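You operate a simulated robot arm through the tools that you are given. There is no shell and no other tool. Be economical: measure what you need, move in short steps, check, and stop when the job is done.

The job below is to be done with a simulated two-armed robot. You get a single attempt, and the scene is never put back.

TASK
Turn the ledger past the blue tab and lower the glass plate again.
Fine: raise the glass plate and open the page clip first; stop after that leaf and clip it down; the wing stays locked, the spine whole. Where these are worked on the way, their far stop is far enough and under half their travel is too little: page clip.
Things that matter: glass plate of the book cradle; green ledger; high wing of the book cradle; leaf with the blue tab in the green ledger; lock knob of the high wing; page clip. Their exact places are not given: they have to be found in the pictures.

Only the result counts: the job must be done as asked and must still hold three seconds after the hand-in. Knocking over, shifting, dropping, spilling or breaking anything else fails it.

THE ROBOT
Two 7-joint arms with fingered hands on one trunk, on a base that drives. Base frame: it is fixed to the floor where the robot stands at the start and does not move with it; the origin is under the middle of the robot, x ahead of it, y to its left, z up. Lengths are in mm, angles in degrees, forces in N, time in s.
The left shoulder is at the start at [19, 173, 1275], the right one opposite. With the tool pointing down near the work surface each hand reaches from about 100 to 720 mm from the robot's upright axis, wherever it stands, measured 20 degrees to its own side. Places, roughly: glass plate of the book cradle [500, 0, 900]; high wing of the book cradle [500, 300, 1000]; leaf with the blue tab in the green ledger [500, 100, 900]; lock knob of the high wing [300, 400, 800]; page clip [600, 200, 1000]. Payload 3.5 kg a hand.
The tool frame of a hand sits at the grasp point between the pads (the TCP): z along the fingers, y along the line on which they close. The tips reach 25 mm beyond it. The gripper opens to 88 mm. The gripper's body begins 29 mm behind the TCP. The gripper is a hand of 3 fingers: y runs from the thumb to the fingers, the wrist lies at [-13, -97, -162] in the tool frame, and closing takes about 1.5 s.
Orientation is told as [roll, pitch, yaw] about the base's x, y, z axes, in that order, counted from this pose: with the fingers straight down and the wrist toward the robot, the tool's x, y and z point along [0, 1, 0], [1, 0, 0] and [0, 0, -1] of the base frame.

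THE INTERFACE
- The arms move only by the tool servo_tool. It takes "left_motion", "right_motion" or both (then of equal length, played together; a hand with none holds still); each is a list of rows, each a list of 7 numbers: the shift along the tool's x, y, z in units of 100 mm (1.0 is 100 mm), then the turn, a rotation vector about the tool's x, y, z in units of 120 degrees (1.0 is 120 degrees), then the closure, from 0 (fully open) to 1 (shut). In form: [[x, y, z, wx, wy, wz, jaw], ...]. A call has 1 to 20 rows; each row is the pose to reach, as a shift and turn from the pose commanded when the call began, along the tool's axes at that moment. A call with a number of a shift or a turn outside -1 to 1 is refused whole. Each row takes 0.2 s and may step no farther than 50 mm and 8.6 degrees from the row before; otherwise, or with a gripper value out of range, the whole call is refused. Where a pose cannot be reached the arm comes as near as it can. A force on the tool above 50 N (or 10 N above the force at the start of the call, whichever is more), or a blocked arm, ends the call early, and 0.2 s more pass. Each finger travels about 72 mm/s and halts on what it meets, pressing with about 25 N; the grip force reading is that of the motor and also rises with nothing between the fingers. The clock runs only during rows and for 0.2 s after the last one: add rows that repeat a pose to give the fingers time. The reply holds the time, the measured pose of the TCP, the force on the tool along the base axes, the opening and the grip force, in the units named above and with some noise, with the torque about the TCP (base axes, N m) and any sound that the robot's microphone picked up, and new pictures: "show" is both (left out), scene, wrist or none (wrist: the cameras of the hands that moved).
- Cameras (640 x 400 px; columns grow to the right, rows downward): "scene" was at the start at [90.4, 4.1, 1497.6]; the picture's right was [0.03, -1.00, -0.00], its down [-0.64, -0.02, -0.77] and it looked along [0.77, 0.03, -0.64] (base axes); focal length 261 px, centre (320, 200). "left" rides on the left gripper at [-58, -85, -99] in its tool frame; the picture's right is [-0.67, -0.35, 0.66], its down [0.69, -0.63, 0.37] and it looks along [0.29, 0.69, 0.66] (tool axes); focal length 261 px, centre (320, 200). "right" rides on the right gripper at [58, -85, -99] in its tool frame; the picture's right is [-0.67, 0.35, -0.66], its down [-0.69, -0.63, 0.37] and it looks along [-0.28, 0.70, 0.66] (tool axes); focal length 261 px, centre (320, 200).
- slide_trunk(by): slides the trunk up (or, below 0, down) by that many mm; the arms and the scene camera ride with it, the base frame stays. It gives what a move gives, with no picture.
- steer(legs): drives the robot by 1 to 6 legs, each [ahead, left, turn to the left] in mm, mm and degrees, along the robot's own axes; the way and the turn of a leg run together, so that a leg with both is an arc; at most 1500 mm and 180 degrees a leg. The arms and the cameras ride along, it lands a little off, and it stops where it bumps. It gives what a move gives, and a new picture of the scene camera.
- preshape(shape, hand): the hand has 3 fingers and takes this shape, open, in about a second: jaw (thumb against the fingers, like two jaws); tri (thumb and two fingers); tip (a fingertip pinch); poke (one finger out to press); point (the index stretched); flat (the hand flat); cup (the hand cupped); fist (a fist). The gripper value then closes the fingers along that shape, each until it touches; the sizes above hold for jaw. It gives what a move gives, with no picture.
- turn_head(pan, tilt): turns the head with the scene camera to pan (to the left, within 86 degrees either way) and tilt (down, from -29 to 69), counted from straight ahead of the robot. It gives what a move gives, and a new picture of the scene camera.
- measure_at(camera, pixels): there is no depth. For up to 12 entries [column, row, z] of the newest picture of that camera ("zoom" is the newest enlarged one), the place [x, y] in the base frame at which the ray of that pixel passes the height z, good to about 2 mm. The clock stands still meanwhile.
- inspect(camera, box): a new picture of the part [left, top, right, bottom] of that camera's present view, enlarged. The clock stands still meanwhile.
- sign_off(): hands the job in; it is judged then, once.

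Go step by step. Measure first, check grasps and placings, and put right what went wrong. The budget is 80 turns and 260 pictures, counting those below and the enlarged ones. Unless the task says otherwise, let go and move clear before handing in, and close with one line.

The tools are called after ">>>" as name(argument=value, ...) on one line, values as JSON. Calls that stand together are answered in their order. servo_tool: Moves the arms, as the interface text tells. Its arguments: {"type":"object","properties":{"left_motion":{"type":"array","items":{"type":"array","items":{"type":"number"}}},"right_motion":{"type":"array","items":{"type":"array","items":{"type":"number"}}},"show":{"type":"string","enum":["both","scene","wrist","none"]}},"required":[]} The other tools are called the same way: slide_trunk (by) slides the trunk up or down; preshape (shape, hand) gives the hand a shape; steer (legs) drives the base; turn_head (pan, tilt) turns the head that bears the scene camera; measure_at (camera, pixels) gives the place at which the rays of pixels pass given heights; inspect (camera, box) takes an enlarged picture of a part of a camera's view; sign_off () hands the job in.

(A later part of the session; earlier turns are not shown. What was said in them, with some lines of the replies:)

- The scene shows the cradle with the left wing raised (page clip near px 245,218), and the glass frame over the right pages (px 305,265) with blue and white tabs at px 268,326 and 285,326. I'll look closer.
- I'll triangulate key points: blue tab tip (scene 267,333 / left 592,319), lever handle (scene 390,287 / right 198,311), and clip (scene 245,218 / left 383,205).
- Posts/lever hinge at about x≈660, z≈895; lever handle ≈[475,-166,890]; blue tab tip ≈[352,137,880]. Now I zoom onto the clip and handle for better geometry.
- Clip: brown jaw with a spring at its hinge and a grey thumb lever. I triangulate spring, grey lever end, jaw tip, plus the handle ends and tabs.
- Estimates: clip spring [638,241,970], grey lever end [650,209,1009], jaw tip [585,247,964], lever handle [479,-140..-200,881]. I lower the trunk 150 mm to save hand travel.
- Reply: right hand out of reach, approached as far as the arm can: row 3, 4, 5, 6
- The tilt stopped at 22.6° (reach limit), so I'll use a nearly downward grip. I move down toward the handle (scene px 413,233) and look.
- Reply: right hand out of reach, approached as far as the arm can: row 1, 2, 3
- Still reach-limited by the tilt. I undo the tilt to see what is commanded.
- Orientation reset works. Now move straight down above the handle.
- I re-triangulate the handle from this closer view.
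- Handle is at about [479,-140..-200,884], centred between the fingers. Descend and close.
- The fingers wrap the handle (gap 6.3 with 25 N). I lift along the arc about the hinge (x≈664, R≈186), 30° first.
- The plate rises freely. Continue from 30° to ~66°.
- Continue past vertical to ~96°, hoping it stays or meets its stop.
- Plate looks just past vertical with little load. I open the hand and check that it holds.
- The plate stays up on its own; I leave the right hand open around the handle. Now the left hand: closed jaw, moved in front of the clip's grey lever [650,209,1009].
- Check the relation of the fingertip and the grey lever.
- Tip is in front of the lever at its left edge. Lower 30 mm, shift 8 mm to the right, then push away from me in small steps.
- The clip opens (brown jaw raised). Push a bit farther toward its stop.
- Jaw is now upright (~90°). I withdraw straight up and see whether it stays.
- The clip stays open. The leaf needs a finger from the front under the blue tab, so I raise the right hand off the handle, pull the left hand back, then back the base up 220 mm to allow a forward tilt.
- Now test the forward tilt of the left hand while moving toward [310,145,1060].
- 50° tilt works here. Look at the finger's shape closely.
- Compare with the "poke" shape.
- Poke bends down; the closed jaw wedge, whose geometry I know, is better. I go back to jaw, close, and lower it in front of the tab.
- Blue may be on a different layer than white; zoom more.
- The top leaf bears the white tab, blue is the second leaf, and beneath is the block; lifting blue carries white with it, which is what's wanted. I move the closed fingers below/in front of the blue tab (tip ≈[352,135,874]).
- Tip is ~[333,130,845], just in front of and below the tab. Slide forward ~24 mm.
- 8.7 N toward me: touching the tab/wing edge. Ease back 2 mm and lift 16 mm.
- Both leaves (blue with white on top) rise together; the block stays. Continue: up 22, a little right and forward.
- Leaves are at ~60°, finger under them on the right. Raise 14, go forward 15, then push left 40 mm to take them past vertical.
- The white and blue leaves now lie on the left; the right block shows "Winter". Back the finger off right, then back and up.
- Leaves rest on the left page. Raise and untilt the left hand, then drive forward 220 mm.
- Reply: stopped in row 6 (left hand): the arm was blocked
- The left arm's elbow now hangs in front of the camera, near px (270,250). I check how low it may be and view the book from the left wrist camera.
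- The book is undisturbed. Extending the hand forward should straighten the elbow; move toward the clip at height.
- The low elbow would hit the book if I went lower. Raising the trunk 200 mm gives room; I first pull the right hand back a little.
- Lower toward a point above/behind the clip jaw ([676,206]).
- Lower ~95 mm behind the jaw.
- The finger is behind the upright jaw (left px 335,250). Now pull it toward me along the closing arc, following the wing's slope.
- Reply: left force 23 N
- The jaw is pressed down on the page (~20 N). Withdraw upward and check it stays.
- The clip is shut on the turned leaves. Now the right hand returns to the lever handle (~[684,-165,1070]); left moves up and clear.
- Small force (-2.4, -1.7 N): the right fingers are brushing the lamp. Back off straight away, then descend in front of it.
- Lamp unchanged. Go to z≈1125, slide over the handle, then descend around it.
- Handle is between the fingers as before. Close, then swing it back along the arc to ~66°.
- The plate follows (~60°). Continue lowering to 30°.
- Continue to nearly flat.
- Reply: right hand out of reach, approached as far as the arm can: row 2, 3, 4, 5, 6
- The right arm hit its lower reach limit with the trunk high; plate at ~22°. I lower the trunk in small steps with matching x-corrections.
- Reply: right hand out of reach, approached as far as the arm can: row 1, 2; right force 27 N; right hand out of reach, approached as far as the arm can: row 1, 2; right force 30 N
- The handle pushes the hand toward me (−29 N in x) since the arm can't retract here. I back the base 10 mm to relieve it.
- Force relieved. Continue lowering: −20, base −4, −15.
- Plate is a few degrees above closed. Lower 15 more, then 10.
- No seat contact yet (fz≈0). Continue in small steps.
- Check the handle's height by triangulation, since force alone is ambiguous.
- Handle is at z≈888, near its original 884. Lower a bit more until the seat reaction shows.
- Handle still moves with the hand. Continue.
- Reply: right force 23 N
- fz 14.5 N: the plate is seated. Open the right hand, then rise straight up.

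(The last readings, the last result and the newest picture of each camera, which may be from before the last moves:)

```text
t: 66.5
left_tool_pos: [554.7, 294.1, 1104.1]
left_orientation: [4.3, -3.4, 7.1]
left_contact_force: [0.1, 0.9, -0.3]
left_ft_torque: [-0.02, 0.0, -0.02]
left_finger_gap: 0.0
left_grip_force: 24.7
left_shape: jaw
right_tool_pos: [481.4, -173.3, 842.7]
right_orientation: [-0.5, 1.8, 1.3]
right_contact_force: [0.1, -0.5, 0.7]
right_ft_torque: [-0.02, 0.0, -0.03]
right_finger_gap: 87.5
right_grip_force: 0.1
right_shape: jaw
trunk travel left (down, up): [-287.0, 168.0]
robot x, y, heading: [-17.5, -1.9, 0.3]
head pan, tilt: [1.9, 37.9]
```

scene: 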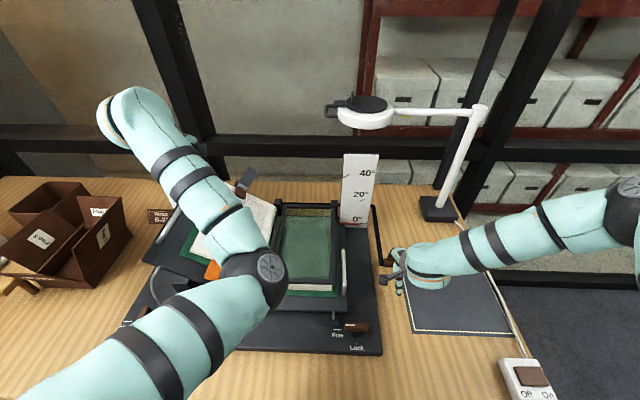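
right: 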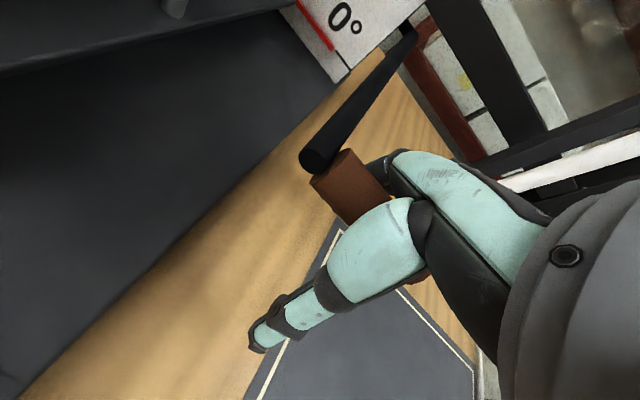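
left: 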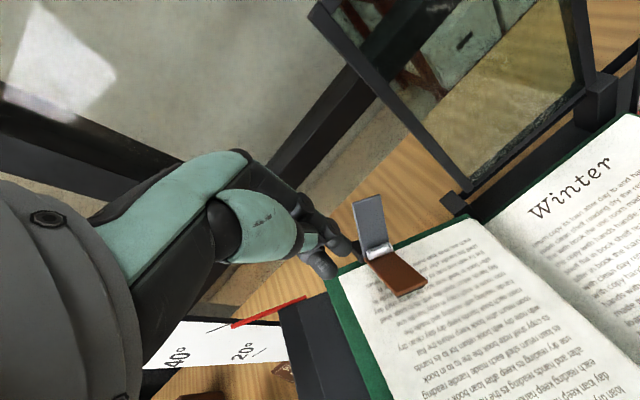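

Free, no load. Now raise the right hand straight up ~100 mm and check the plate stays.

>>> servo_tool(right_motion=[[0, 0, -0.15, 0, 0, 0, 0], [0, 0, -0.35, 0, 0, 0, 0], [0, 0, -0.6, 0, 0, 0, 0], [0, 0, -0.98, 0, 0, 0, 0]], show="scene")

>>> inspect(camera="right", box=[0, 0, 640, 400])

```text
t: 67.5
left_tool_pos: [553.3, 294.4, 1105.6]
left_orientation: [4.2, -3.5, 7.1]
left_contact_force: [-0.4, -1.0, -0.4]
left_ft_torque: [0.0, 0.0, 0.02]
left_finger_gap: 0.0
left_grip_force: 25.2
left_shape: jaw
right_tool_pos: [482.8, -174.5, 941.2]
right_orientation: [-0.5, 1.7, 1.4]
right_contact_force: [-0.2, 0.9, 1.0]
right_ft_torque: [0.0, -0.02, -0.01]
right_finger_gap: 87.7
right_grip_force: 0.1
right_shape: jaw
trunk travel left (down, up): [-287.0, 168.0]
robot x, y, heading: [-15.0, -1.1, 0.2]
head pan, tilt: [1.9, 37.9]
```

scene: 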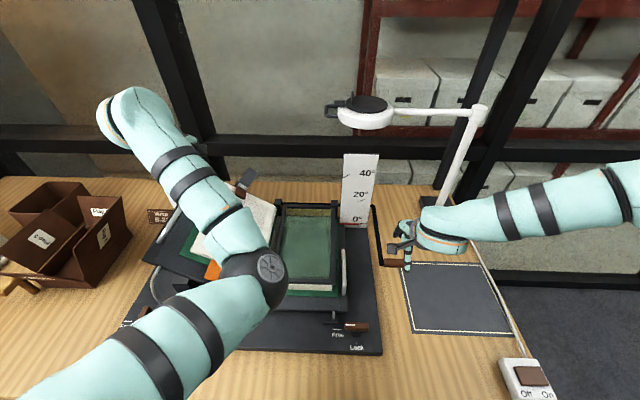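

```text
1.00 times, centred on (320, 200) of right (not enlarged: the box is as wide or as high as the picture)
```

zoom: 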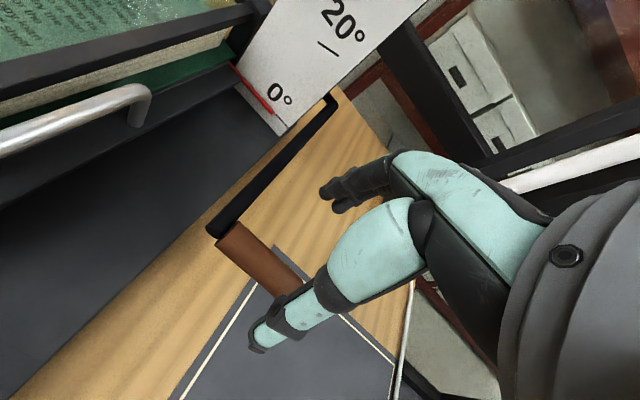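

Plate is seated and holds. Raise the trunk and back away to clear the arms and check everything.

>>> slide_trunk(by=120)

>>> steer(legs=[[-250, 0, 0]])

>>> inspect(camera="left", box=[0, 0, 640, 400])

>>> inspect(camera="scene", box=[120, 110, 400, 290])

```text
t: 69.0
left_tool_pos: [553.9, 284.7, 1223.8]
left_orientation: [3.9, -3.2, 6.3]
left_contact_force: [-0.3, 0.9, -0.6]
left_ft_torque: [0.01, 0.02, -0.02]
left_finger_gap: 0.0
left_grip_force: 24.4
left_shape: jaw
right_tool_pos: [485.5, -172.8, 1061.4]
right_orientation: [-0.5, 1.8, 1.3]
right_contact_force: [0.7, -0.4, 1.0]
right_ft_torque: [0.04, 0.03, -0.02]
right_finger_gap: 87.5
right_grip_force: 0.0
right_shape: jaw
trunk travel left (down, up): [-407.0, 48.0]
robot x, y, heading: [-15.9, -0.5, 0.2]
head pan, tilt: [1.9, 37.9]
```

```text
t: 70.8
left_tool_pos: [305.6, 283.7, 1219.8]
left_orientation: [4.1, -2.9, 6.2]
left_contact_force: [-0.4, -0.7, 0.4]
left_ft_torque: [-0.02, 0.01, 0.0]
left_finger_gap: 0.2
left_grip_force: 25.4
left_shape: jaw
right_tool_pos: [235.1, -172.4, 1060.5]
right_orientation: [-0.4, 1.9, 1.6]
right_contact_force: [-0.2, 0.0, 0.3]
right_ft_torque: [0.0, 0.01, 0.02]
right_finger_gap: 87.7
right_grip_force: 0.2
right_shape: jaw
trunk travel left (down, up): [-407.0, 48.0]
robot x, y, heading: [-262.4, -1.8, 0.2]
head pan, tilt: [1.9, 37.9]
```

scene: 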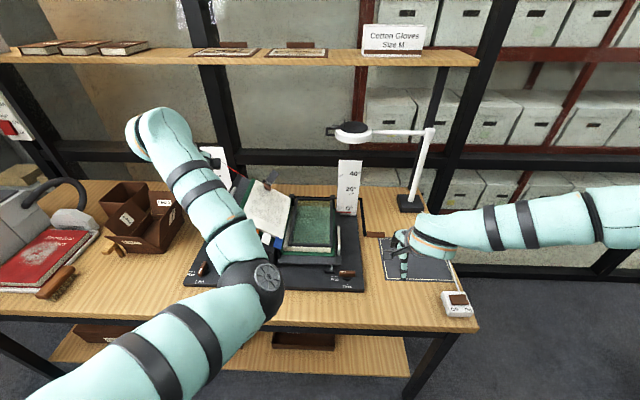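

```text
1.00 times, centred on (320, 200) of left (not enlarged: the box is as wide or as high as the picture)
```

zoom: 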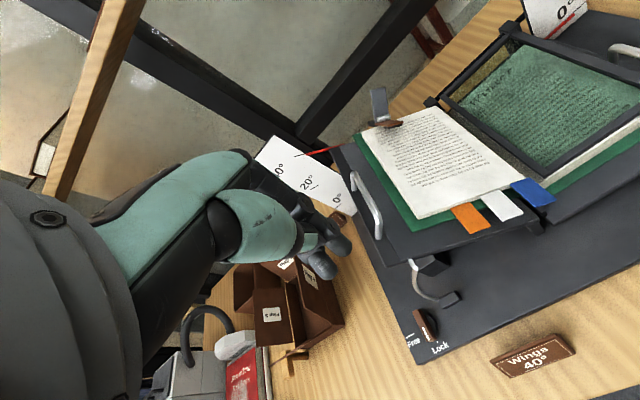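

```text
2.22 times, centred on (260, 200) of scene
```

zoom: 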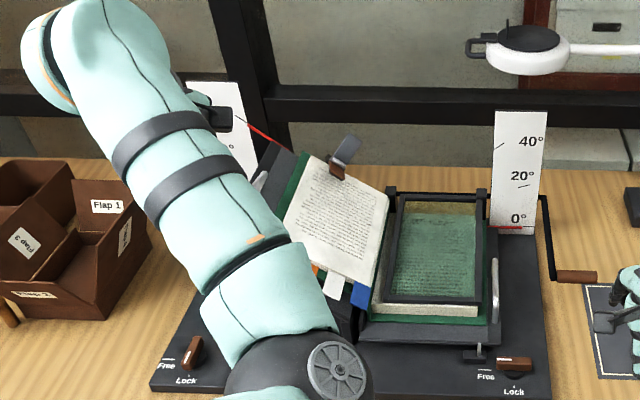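

Tabs orange, white, blue are all on the left; plate down; knob at Lock. Final zoom on the clip and the wing pointer.

>>> inspect(camera="left", box=[350, 80, 430, 140])

>>> inspect(camera="left", box=[240, 120, 480, 370])

>>> inspect(camera="left", box=[440, 20, 640, 220])

```text
6.67 times, centred on (390, 110) of left
```

zoom: 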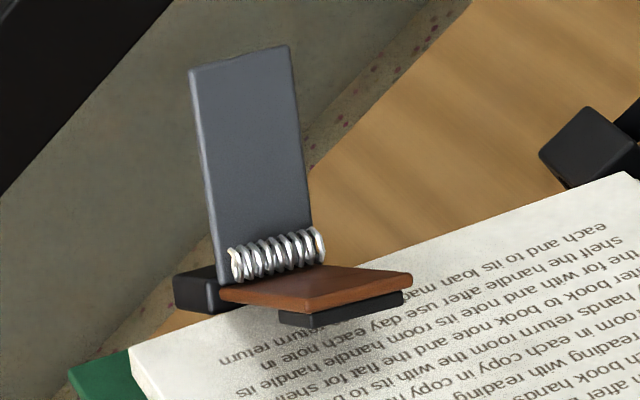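

```text
1.60 times, centred on (360, 245) of left
```

zoom: 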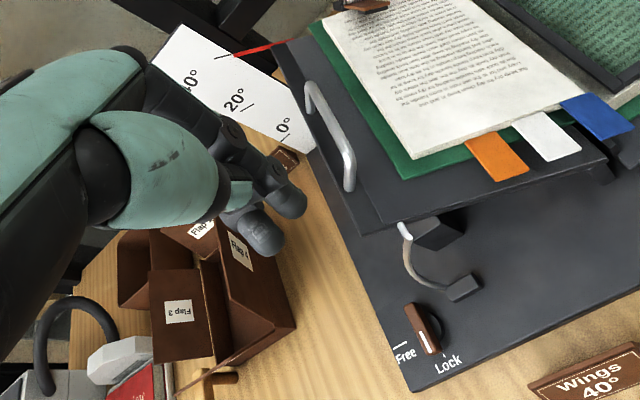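

```text
2.00 times, centred on (540, 120) of left
```

zoom: 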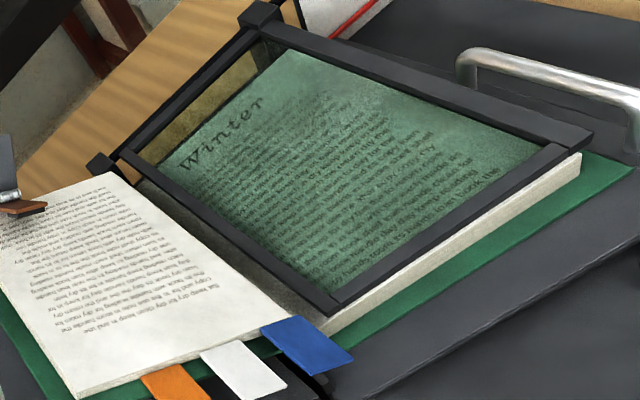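

The jaw's contact with the page is worth verifying; triangulate the clip's spring, lever end and jaw tip.

>>> inspect(camera="scene", box=[240, 165, 300, 205])

>>> measure_at(camera="left", pixels=[[383.7, 118.2, 960], [383.7, 118.2, 990], [377.7, 88.6, 990], [377.7, 88.6, 1020], [393.7, 123.8, 960], [393.7, 123.8, 990]])

```text
10.00 times, centred on (270, 185) of scene
```

zoom: 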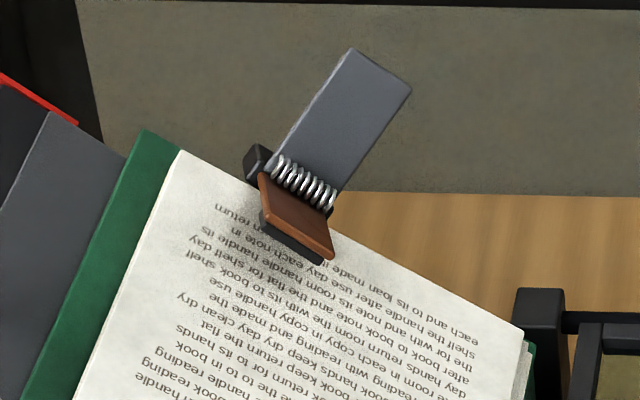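

```text
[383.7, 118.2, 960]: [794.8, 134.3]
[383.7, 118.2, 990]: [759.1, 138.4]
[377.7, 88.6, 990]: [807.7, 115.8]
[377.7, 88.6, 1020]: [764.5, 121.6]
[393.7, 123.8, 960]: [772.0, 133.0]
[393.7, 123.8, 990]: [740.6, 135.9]
```

The jaw looks raised ~10° with its pad visible; I'd rather press it down firmly again. Drive forward and bring the left hand above the jaw tip.

>>> steer(legs=[[255, 0, 0]])

>>> servo_tool(left_motion=[[-0.15, 0.15, 0.3, 0, 0, 0, 1], [-0.3, 0.3, 0.6, 0, 0, 0, 1], [-0.45, 0.42, 0.9, -0.02, -0.02, 0.04, 1]], show="both")

```text
t: 72.7
left_tool_pos: [555.8, 290.3, 1223.6]
left_orientation: [4.2, -3.3, 6.6]
left_contact_force: [0.2, -0.2, -0.7]
left_ft_torque: [0.01, 0.02, 0.0]
left_finger_gap: 0.2
left_grip_force: 25.4
left_shape: jaw
right_tool_pos: [487.3, -171.1, 1061.6]
right_orientation: [-0.6, 1.7, 1.6]
right_contact_force: [-0.1, 0.0, -0.8]
right_ft_torque: [-0.03, -0.03, 0.0]
right_finger_gap: 87.7
right_grip_force: 0.1
right_shape: jaw
trunk travel left (down, up): [-407.0, 48.0]
robot x, y, heading: [-11.5, 1.1, 0.6]
head pan, tilt: [1.9, 37.9]
```

scene: 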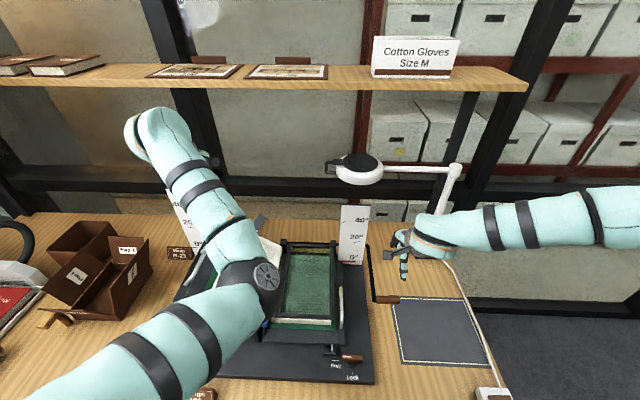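

```text
t: 73.5
left_tool_pos: [610.2, 256.5, 1131.9]
left_orientation: [2.0, -5.2, 1.5]
left_contact_force: [0.3, -0.4, 1.3]
left_ft_torque: [-0.01, -0.03, -0.01]
left_finger_gap: 0.1
left_grip_force: 24.6
left_shape: jaw
right_tool_pos: [489.9, -169.7, 1060.8]
right_orientation: [-0.6, 1.9, 1.7]
right_contact_force: [-0.1, 0.2, 0.8]
right_ft_torque: [-0.01, 0.01, 0.01]
right_finger_gap: 87.7
right_grip_force: 0.1
right_shape: jaw
trunk travel left (down, up): [-407.0, 48.0]
robot x, y, heading: [-11.4, 0.5, 0.5]
head pan, tilt: [1.9, 37.9]
```

scene: 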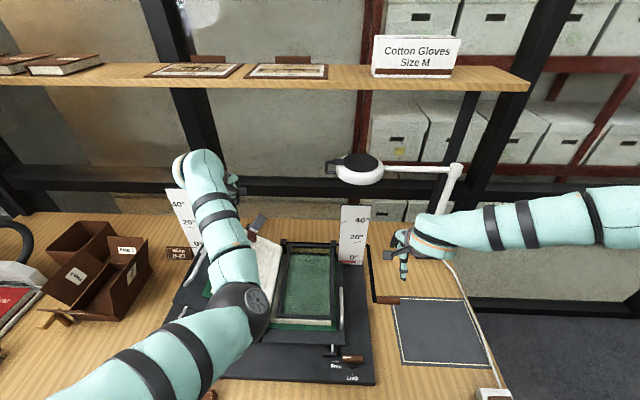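
left: 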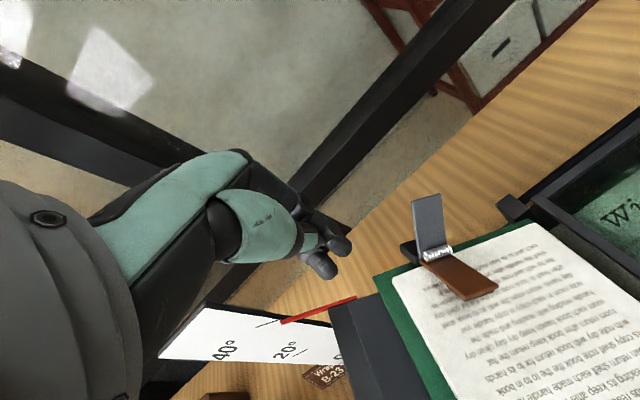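

Go down over the jaw tip, then look.

>>> servo_tool(left_motion=[[-0.08, -0.09, 0.31, 0, 0, 0, 1], [-0.16, -0.18, 0.62, 0, 0, 0, 1], [-0.24, -0.3, 0.93, 0, 0, 0, 1]], show="none")

>>> inspect(camera="left", box=[260, 160, 460, 340])

```text
t: 74.3
left_tool_pos: [591.9, 256.4, 1044.8]
left_orientation: [3.1, -6.1, 3.0]
left_contact_force: [-0.1, 0.1, 0.2]
left_ft_torque: [-0.03, -0.03, 0.03]
left_finger_gap: 0.0
left_grip_force: 24.5
left_shape: jaw
right_tool_pos: [489.3, -170.8, 1060.2]
right_orientation: [-0.6, 1.8, 1.7]
right_contact_force: [-0.3, -0.2, 0.1]
right_ft_torque: [-0.03, -0.02, -0.03]
right_finger_gap: 87.8
right_grip_force: 0.0
right_shape: jaw
trunk travel left (down, up): [-407.0, 48.0]
robot x, y, heading: [-8.0, 1.5, 0.8]
head pan, tilt: [1.9, 37.9]
```

```text
2.22 times, centred on (360, 250) of left
```

zoom: 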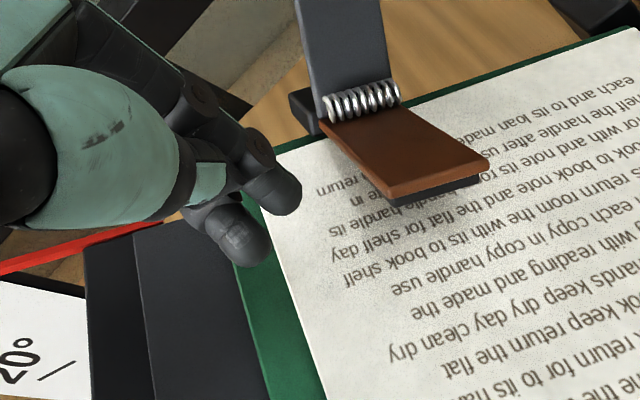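

The jaw tip does stand off the page slightly. The hand lagged in y (256); shift right 25 mm over the jaw.

>>> servo_tool(left_motion=[[-0.1, 0, 0, 0, 0, 0, 1], [-0.2, 0, 0, 0, 0, 0, 1], [-0.28, 0, 0, 0, 0, 0, 1], [-0.28, 0, 0, 0, 0, 0, 1]], show="scene")

>>> inspect(camera="left", box=[260, 160, 460, 340])

```text
t: 75.5
left_tool_pos: [596.6, 252.7, 1047.7]
left_orientation: [4.8, -6.8, 4.2]
left_contact_force: [0.1, -0.3, 0.2]
left_ft_torque: [-0.02, -0.03, 0.02]
left_finger_gap: 0.0
left_grip_force: 25.0
left_shape: jaw
right_tool_pos: [488.8, -170.8, 1060.8]
right_orientation: [-0.6, 1.8, 1.6]
right_contact_force: [0.0, 0.0, 0.0]
right_ft_torque: [-0.03, -0.02, 0.02]
right_finger_gap: 87.6
right_grip_force: 0.1
right_shape: jaw
trunk travel left (down, up): [-407.0, 48.0]
robot x, y, heading: [-13.3, 0.0, 0.5]
head pan, tilt: [1.9, 37.9]
stopped in row 4 (left hand): the arm was blocked; the commanded pose is now the measured one
```

scene: 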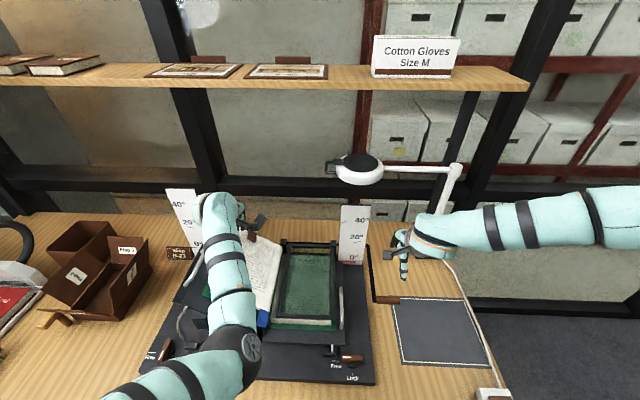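

```text
2.22 times, centred on (360, 250) of left
```

zoom: 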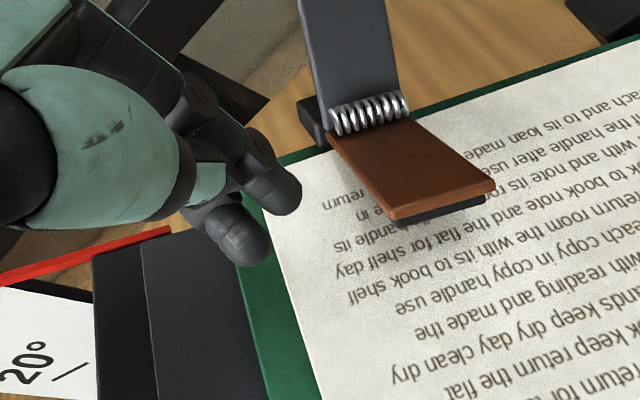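

The arm is near a joint limit because it is too folded. I lift, back the base 90 mm so the arm is more extended, then approach again.

>>> servo_tool(left_motion=[[0, 0.1, -0.3, 0, 0, 0, 1], [0, 0.15, -0.6, 0, 0, 0, 1]], show="none")

>>> steer(legs=[[-90, 0, 0]])

>>> servo_tool(left_motion=[[-0.05, 0.3, 0, -0.01, 0, 0.01, 1], [-0.1, 0.6, 0, -0.02, 0, 0.02, 1], [-0.2, 0.88, 0.1, -0.03, 0, 0.03, 1]], show="both")

```text
t: 76.1
left_tool_pos: [604.1, 243.0, 1105.9]
left_orientation: [4.5, -6.5, 4.0]
left_contact_force: [0.7, 0.4, 0.3]
left_ft_torque: [0.03, 0.0, -0.05]
left_finger_gap: 0.1
left_grip_force: 25.3
left_shape: jaw
right_tool_pos: [489.6, -171.3, 1061.5]
right_orientation: [-0.5, 1.9, 1.6]
right_contact_force: [0.3, -0.1, -0.3]
right_ft_torque: [0.0, 0.04, 0.0]
right_finger_gap: 88.0
right_grip_force: 0.0
right_shape: jaw
trunk travel left (down, up): [-407.0, 48.0]
robot x, y, heading: [-8.5, -1.4, 0.7]
head pan, tilt: [1.9, 37.9]
```

```text
t: 77.2
left_tool_pos: [518.9, 244.1, 1105.3]
left_orientation: [4.6, -6.3, 4.1]
left_contact_force: [1.0, 0.0, -0.8]
left_ft_torque: [0.02, 0.01, 0.01]
left_finger_gap: 0.0
left_grip_force: 24.5
left_shape: jaw
right_tool_pos: [404.1, -171.1, 1058.8]
right_orientation: [-0.5, 2.0, 1.6]
right_contact_force: [0.4, -0.4, -0.8]
right_ft_torque: [0.02, 0.0, -0.03]
right_finger_gap: 87.7
right_grip_force: 0.1
right_shape: jaw
trunk travel left (down, up): [-407.0, 48.0]
robot x, y, heading: [-98.5, -0.9, 0.6]
head pan, tilt: [1.9, 37.9]
```

scene: 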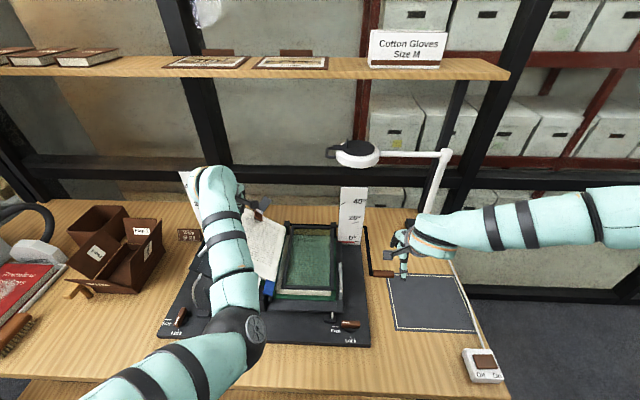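

```text
t: 78.0
left_tool_pos: [603.3, 231.8, 1105.8]
left_orientation: [5.2, -9.8, 0.2]
left_contact_force: [-0.4, 0.1, 1.0]
left_ft_torque: [0.01, 0.0, 0.02]
left_finger_gap: 0.0
left_grip_force: 24.8
left_shape: jaw
right_tool_pos: [398.7, -170.9, 1062.5]
right_orientation: [-0.6, 1.8, 1.7]
right_contact_force: [0.1, 0.2, 0.4]
right_ft_torque: [-0.02, -0.01, 0.01]
right_finger_gap: 87.6
right_grip_force: 0.0
right_shape: jaw
trunk travel left (down, up): [-407.0, 48.0]
robot x, y, heading: [-102.7, -1.1, 0.5]
head pan, tilt: [1.9, 37.9]
```

scene: 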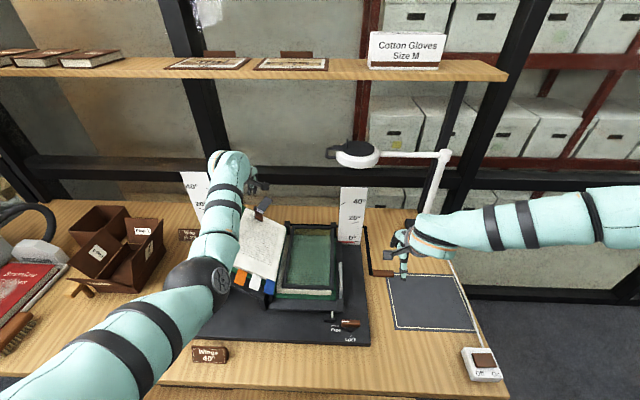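
left: 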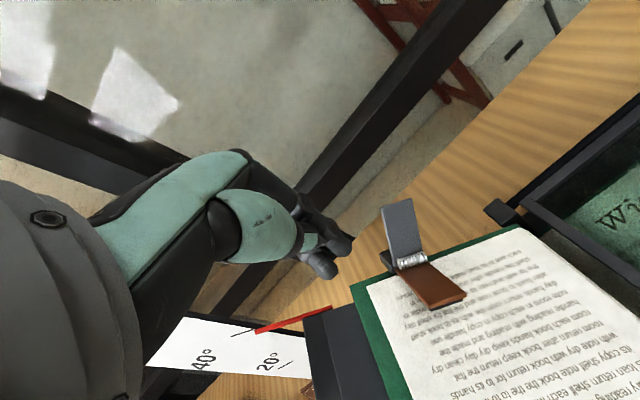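

Good posture now. Descend over the jaw tip.

>>> servo_tool(left_motion=[[-0.02, -0.1, 0.25, 0, 0, 0, 1], [-0.05, -0.2, 0.5, 0, 0, 0, 1], [-0.07, -0.28, 0.76, 0, 0, 0, 1]], show="none")

>>> inspect(camera="left", box=[260, 160, 460, 340])

>>> inspect(camera="scene", box=[210, 160, 310, 260])

```text
t: 78.8
left_tool_pos: [589.7, 231.8, 1024.1]
left_orientation: [5.0, -10.0, 0.2]
left_contact_force: [-1.2, 1.0, -0.1]
left_ft_torque: [0.01, 0.04, 0.02]
left_finger_gap: 0.2
left_grip_force: 24.7
left_shape: jaw
right_tool_pos: [399.6, -171.4, 1060.5]
right_orientation: [-0.6, 1.8, 1.6]
right_contact_force: [0.1, 0.6, -0.2]
right_ft_torque: [-0.02, 0.0, 0.03]
right_finger_gap: 87.7
right_grip_force: 0.0
right_shape: jaw
trunk travel left (down, up): [-407.0, 48.0]
robot x, y, heading: [-103.0, 4.3, 0.5]
head pan, tilt: [1.9, 37.9]
```

```text
2.22 times, centred on (360, 250) of left
```

zoom: 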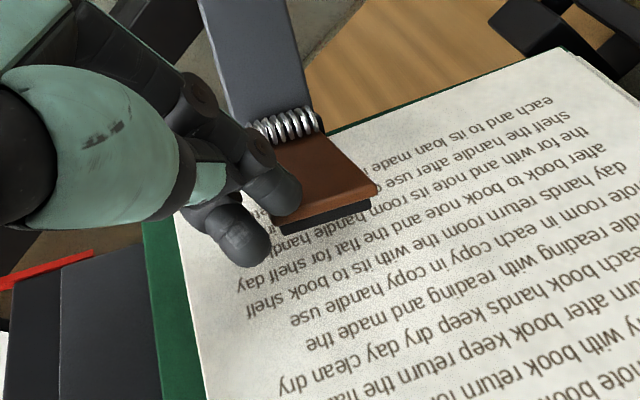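

```text
4.00 times, centred on (260, 210) of scene
```

zoom: 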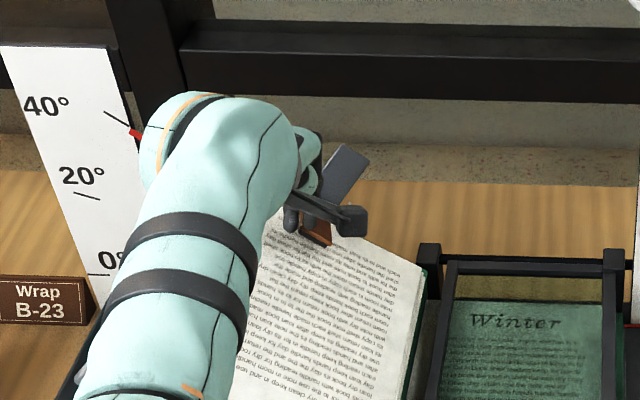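

Fingertips are just above the jaw, slightly left. Shift 8 mm right and press down in small steps.

>>> servo_tool(left_motion=[[-0.08, 0.02, 0, 0, 0, 0, 1], [-0.08, 0.02, 0.05, 0, 0, 0, 1], [-0.07, 0.01, 0.1, 0, 0, 0, 1], [-0.05, 0.01, 0.14, 0, 0, 0, 1], [-0.04, 0.01, 0.18, 0, 0, 0, 1]], show="none")

>>> inspect(camera="left", box=[260, 160, 460, 340])

```text
t: 80.0
left_tool_pos: [592.0, 225.9, 1010.5]
left_orientation: [5.2, -10.2, 0.2]
left_contact_force: [0.6, -7.3, 15.4]
left_ft_torque: [0.07, 0.12, 0.06]
left_finger_gap: 0.0
left_grip_force: 24.7
left_shape: jaw
right_tool_pos: [398.4, -173.2, 1062.5]
right_orientation: [-0.3, 1.7, 1.6]
right_contact_force: [0.0, 0.5, 0.1]
right_ft_torque: [0.0, 0.01, -0.01]
right_finger_gap: 87.8
right_grip_force: 0.2
right_shape: jaw
trunk travel left (down, up): [-407.0, 48.0]
robot x, y, heading: [-103.4, -1.5, 0.5]
head pan, tilt: [1.9, 37.9]
```

```text
2.22 times, centred on (360, 250) of left
```

zoom: 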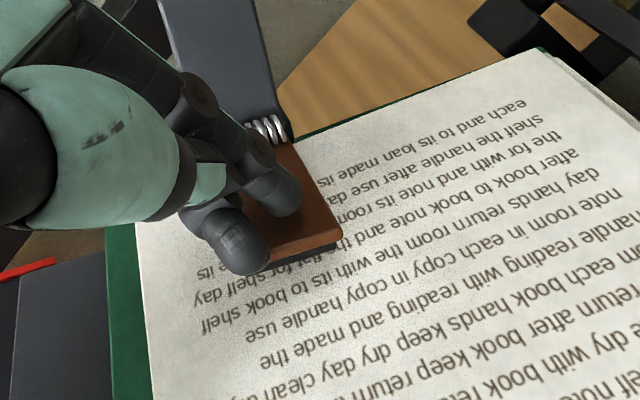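

Firm contact (17 N normal to the page). Press a little harder, then lift and see whether it springs back.

>>> servo_tool(left_motion=[[0.02, 0, 0.04, 0, 0, 0, 1], [0.04, 0, 0.07, 0, 0, 0, 1], [0.05, 0, 0.09, 0, 0, 0, 1], [0.05, 0, 0.09, 0, 0, 0, 1]], show="none")

>>> inspect(camera="left", box=[260, 160, 460, 340])

>>> servo_tool(left_motion=[[-0.04, 0, -0.1, 0, 0, 0, 1], [-0.04, 0, -0.3, 0, 0, 0, 1]], show="none")

>>> inspect(camera="left", box=[260, 160, 460, 340])

```text
t: 81.0
left_tool_pos: [592.1, 231.5, 1001.9]
left_orientation: [5.2, -10.1, 0.2]
left_contact_force: [2.5, -11.2, 25.2]
left_ft_torque: [0.17, 0.22, 0.07]
left_finger_gap: 0.0
left_grip_force: 24.8
left_shape: jaw
right_tool_pos: [396.2, -174.7, 1062.9]
right_orientation: [-0.4, 1.5, 1.6]
right_contact_force: [0.3, -0.3, 0.4]
right_ft_torque: [-0.02, 0.04, 0.02]
right_finger_gap: 87.8
right_grip_force: 0.0
right_shape: jaw
trunk travel left (down, up): [-407.0, 48.0]
robot x, y, heading: [-100.3, 1.0, 0.6]
head pan, tilt: [1.9, 37.9]
```

```text
2.22 times, centred on (360, 250) of left
```

zoom: 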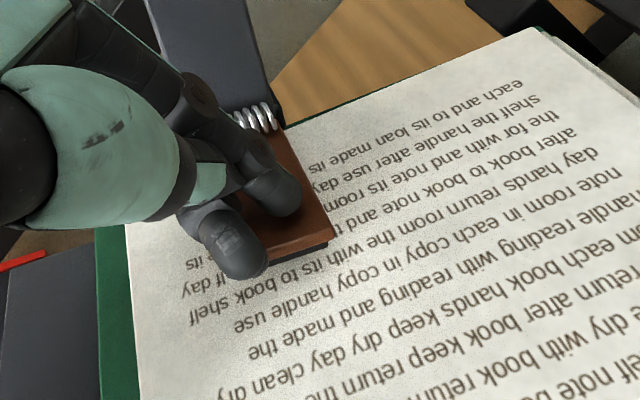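

```text
t: 81.6
left_tool_pos: [590.0, 229.5, 1025.5]
left_orientation: [5.2, -9.7, 0.4]
left_contact_force: [-0.1, 0.1, 0.2]
left_ft_torque: [-0.02, 0.0, -0.04]
left_finger_gap: 0.0
left_grip_force: 25.1
left_shape: jaw
right_tool_pos: [400.1, -169.5, 1061.7]
right_orientation: [-0.6, 1.8, 1.7]
right_contact_force: [-0.4, 0.0, -0.6]
right_ft_torque: [-0.02, 0.0, 0.03]
right_finger_gap: 87.6
right_grip_force: 0.1
right_shape: jaw
trunk travel left (down, up): [-407.0, 48.0]
robot x, y, heading: [-99.2, 2.5, 0.4]
head pan, tilt: [1.9, 37.9]
```

```text
2.22 times, centred on (360, 250) of left
```

zoom: 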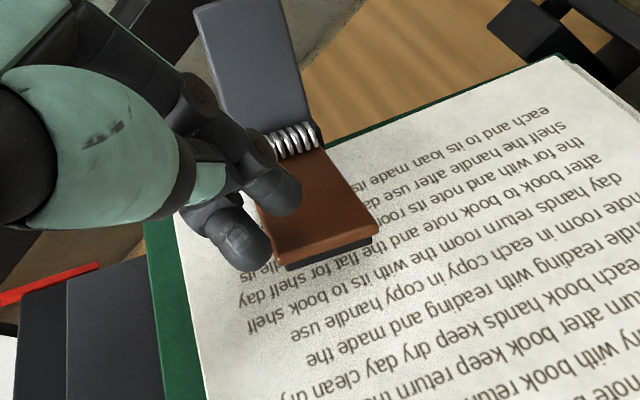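

The jaw moved down and stayed (tip px row 190→235), so it is frictional and wasn't fully shut. Press farther until it bottoms.

>>> servo_tool(left_motion=[[0.0, 0, 0.1, 0, 0, 0, 1], [0.02, 0, 0.21, 0, 0, 0, 1], [0.05, 0, 0.25, 0, 0, 0, 1], [0.08, 0, 0.28, 0, 0, 0, 1], [0.1, 0, 0.31, 0, 0, 0, 1], [0.12, 0, 0.34, 0, 0, 0, 1], [0.12, 0, 0.34, 0, 0, 0, 1]], show="none")

>>> servo_tool(left_motion=[[-0.05, 0, -0.1, 0, 0, 0, 1], [-0.1, 0, -0.34, 0, 0, 0, 1]], show="none")

>>> inspect(camera="left", box=[260, 160, 460, 340])

```text
t: 83.2
left_tool_pos: [595.7, 239.3, 998.9]
left_orientation: [5.3, -10.1, 0.3]
left_contact_force: [6.7, -14.9, 24.6]
left_ft_torque: [0.1, 0.22, 0.11]
left_finger_gap: 0.0
left_grip_force: 24.9
left_shape: jaw
right_tool_pos: [398.7, -173.7, 1062.7]
right_orientation: [-0.3, 1.7, 1.5]
right_contact_force: [-0.2, 0.1, -0.7]
right_ft_torque: [-0.01, 0.03, 0.01]
right_finger_gap: 87.6
right_grip_force: 0.0
right_shape: jaw
trunk travel left (down, up): [-407.0, 48.0]
robot x, y, heading: [-100.2, -1.7, 0.5]
head pan, tilt: [1.9, 37.9]
```

```text
t: 83.8
left_tool_pos: [588.1, 233.1, 1025.1]
left_orientation: [5.1, -9.6, 0.2]
left_contact_force: [0.1, -1.0, 0.9]
left_ft_torque: [0.03, 0.02, -0.01]
left_finger_gap: 0.1
left_grip_force: 25.3
left_shape: jaw
right_tool_pos: [399.2, -169.8, 1061.9]
right_orientation: [-0.7, 1.8, 1.6]
right_contact_force: [-0.6, 0.1, 0.7]
right_ft_torque: [-0.03, -0.01, -0.01]
right_finger_gap: 87.6
right_grip_force: 0.1
right_shape: jaw
trunk travel left (down, up): [-407.0, 48.0]
robot x, y, heading: [-95.4, 4.4, 0.6]
head pan, tilt: [1.9, 37.9]
```

```text
2.22 times, centred on (360, 250) of left
```

zoom: 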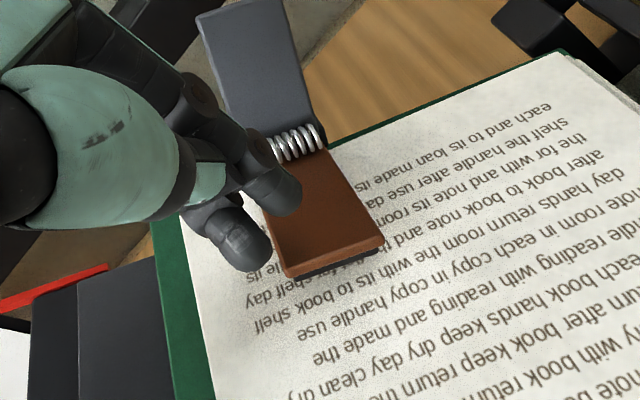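

Still lower; press once more, deeper, to find the true stop.

>>> servo_tool(left_motion=[[0.0, 0.02, 0.15, 0, 0, 0, 1], [0.04, 0.02, 0.27, 0, 0, 0, 1], [0.07, 0.02, 0.31, 0, 0, 0, 1], [0.1, 0.02, 0.35, 0, 0, 0, 1], [0.12, 0.02, 0.38, 0, 0, 0, 1], [0.14, 0.02, 0.41, 0, 0, 0, 1], [0.14, 0.02, 0.41, 0, 0, 0, 1]], show="none")

>>> servo_tool(left_motion=[[-0.05, 0, -0.1, 0, 0, 0, 1], [-0.1, 0, -0.41, 0, 0, 0, 1]], show="none")

>>> inspect(camera="left", box=[260, 160, 460, 340])

```text
t: 85.4
left_tool_pos: [600.3, 240.0, 995.1]
left_orientation: [5.3, -10.3, 0.1]
left_contact_force: [18.0, -23.5, 32.5]
left_ft_torque: [0.05, 0.29, 0.23]
left_finger_gap: 0.0
left_grip_force: 24.6
left_shape: jaw
right_tool_pos: [398.7, -177.7, 1061.4]
right_orientation: [-0.2, 1.7, 1.6]
right_contact_force: [1.1, 0.1, 0.1]
right_ft_torque: [-0.01, 0.01, -0.01]
right_finger_gap: 87.8
right_grip_force: 0.1
right_shape: jaw
trunk travel left (down, up): [-407.0, 48.0]
robot x, y, heading: [-98.6, -2.9, 0.5]
head pan, tilt: [1.9, 37.9]
```

```text
t: 86.0
left_tool_pos: [591.0, 240.2, 1028.1]
left_orientation: [5.3, -9.6, 0.5]
left_contact_force: [-0.3, 0.9, -0.6]
left_ft_torque: [-0.01, 0.01, 0.02]
left_finger_gap: 0.1
left_grip_force: 25.0
left_shape: jaw
right_tool_pos: [399.3, -167.7, 1061.9]
right_orientation: [-0.7, 1.8, 1.7]
right_contact_force: [-0.1, -0.1, -0.2]
right_ft_torque: [-0.02, -0.01, 0.01]
right_finger_gap: 87.7
right_grip_force: 0.0
right_shape: jaw
trunk travel left (down, up): [-407.0, 48.0]
robot x, y, heading: [-101.0, 0.8, 1.0]
head pan, tilt: [1.9, 37.9]
```

```text
2.22 times, centred on (360, 250) of left
```

zoom: 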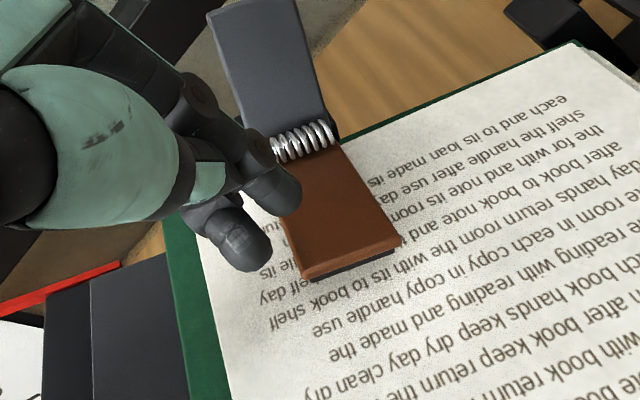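

It now resisted ~44 N without moving: the jaw lies flat on the page. Lift clear, back off and do a last check.

>>> servo_tool(left_motion=[[-0.05, 0, -0.45, 0, 0, 0, 1], [-0.05, 0, -0.9, 0, 0, 0, 1]], show="none")

>>> steer(legs=[[-200, 0, 0]])

>>> inspect(camera="scene", box=[150, 130, 390, 290])

>>> inspect(camera="left", box=[240, 40, 640, 400])

```text
t: 86.6
left_tool_pos: [573.3, 220.0, 1116.4]
left_orientation: [5.2, -9.9, 0.3]
left_contact_force: [-0.8, -0.8, 0.6]
left_ft_torque: [0.03, 0.02, 0.03]
left_finger_gap: 0.0
left_grip_force: 25.5
left_shape: jaw
right_tool_pos: [399.4, -170.0, 1061.6]
right_orientation: [-0.5, 1.9, 1.6]
right_contact_force: [0.7, -0.3, -0.4]
right_ft_torque: [0.0, -0.03, 0.03]
right_finger_gap: 87.7
right_grip_force: 0.0
right_shape: jaw
trunk travel left (down, up): [-407.0, 48.0]
robot x, y, heading: [-103.6, -0.2, 0.4]
head pan, tilt: [1.9, 37.9]
```

```text
t: 88.2
left_tool_pos: [380.7, 219.2, 1114.6]
left_orientation: [5.1, -9.7, 0.3]
left_contact_force: [0.4, -0.6, -0.8]
left_ft_torque: [-0.01, -0.02, -0.04]
left_finger_gap: 0.0
left_grip_force: 24.8
left_shape: jaw
right_tool_pos: [204.5, -172.7, 1060.1]
right_orientation: [-0.6, 2.0, 1.5]
right_contact_force: [0.4, -0.4, -0.5]
right_ft_torque: [0.01, -0.04, 0.03]
right_finger_gap: 87.6
right_grip_force: 0.1
right_shape: jaw
trunk travel left (down, up): [-407.0, 48.0]
robot x, y, heading: [-295.7, -0.4, 0.5]
head pan, tilt: [1.9, 37.9]
```

scene: 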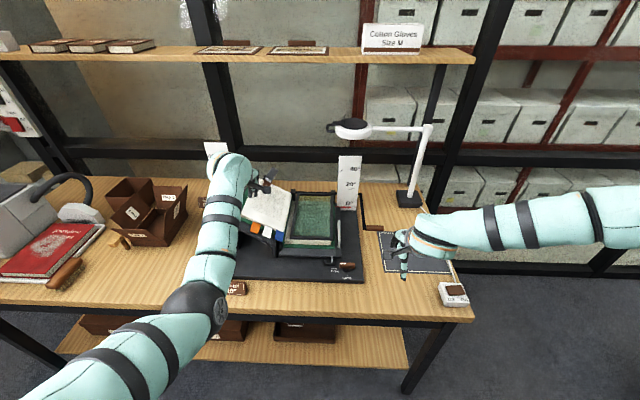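

```text
2.50 times, centred on (270, 210) of scene
```

zoom: 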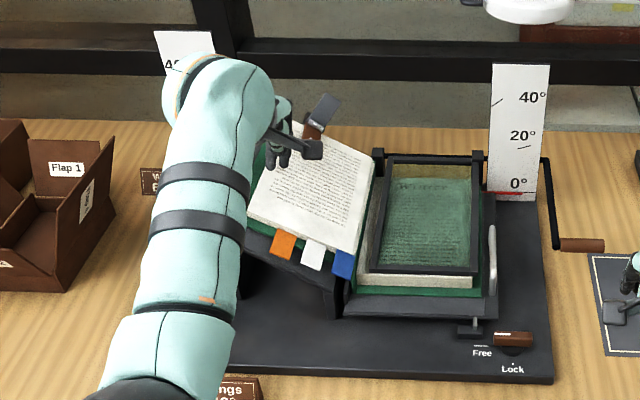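

```text
1.11 times, centred on (440, 220) of left
```

zoom: 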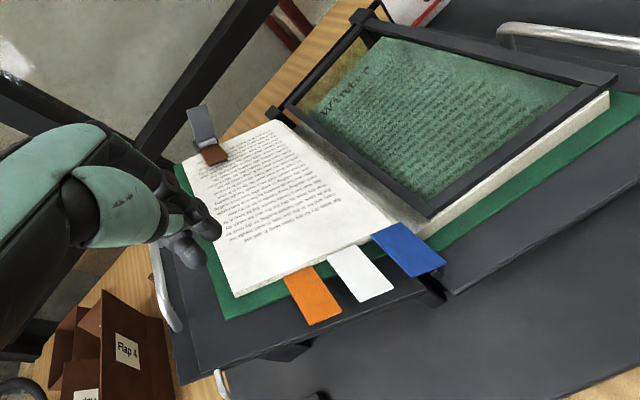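

The last views show the plate down, the clip shut, and the orange, white and blue tabs all on the left. The wing is unchanged and both hands are clear, so I hand in.

>>> sign_off()

```text
The job is handed in.
```

The ledger is turned past the blue tab, the leaf is clipped down and the glass plate is lowered again. The white-tab leaf lay on top of the blue one, so it was turned over with it. The wing still stands at 40° with its knob at Lock, and I saw no damage to the spine. The right fingers lightly brushed the lamp once on the way, but it did not visibly move.
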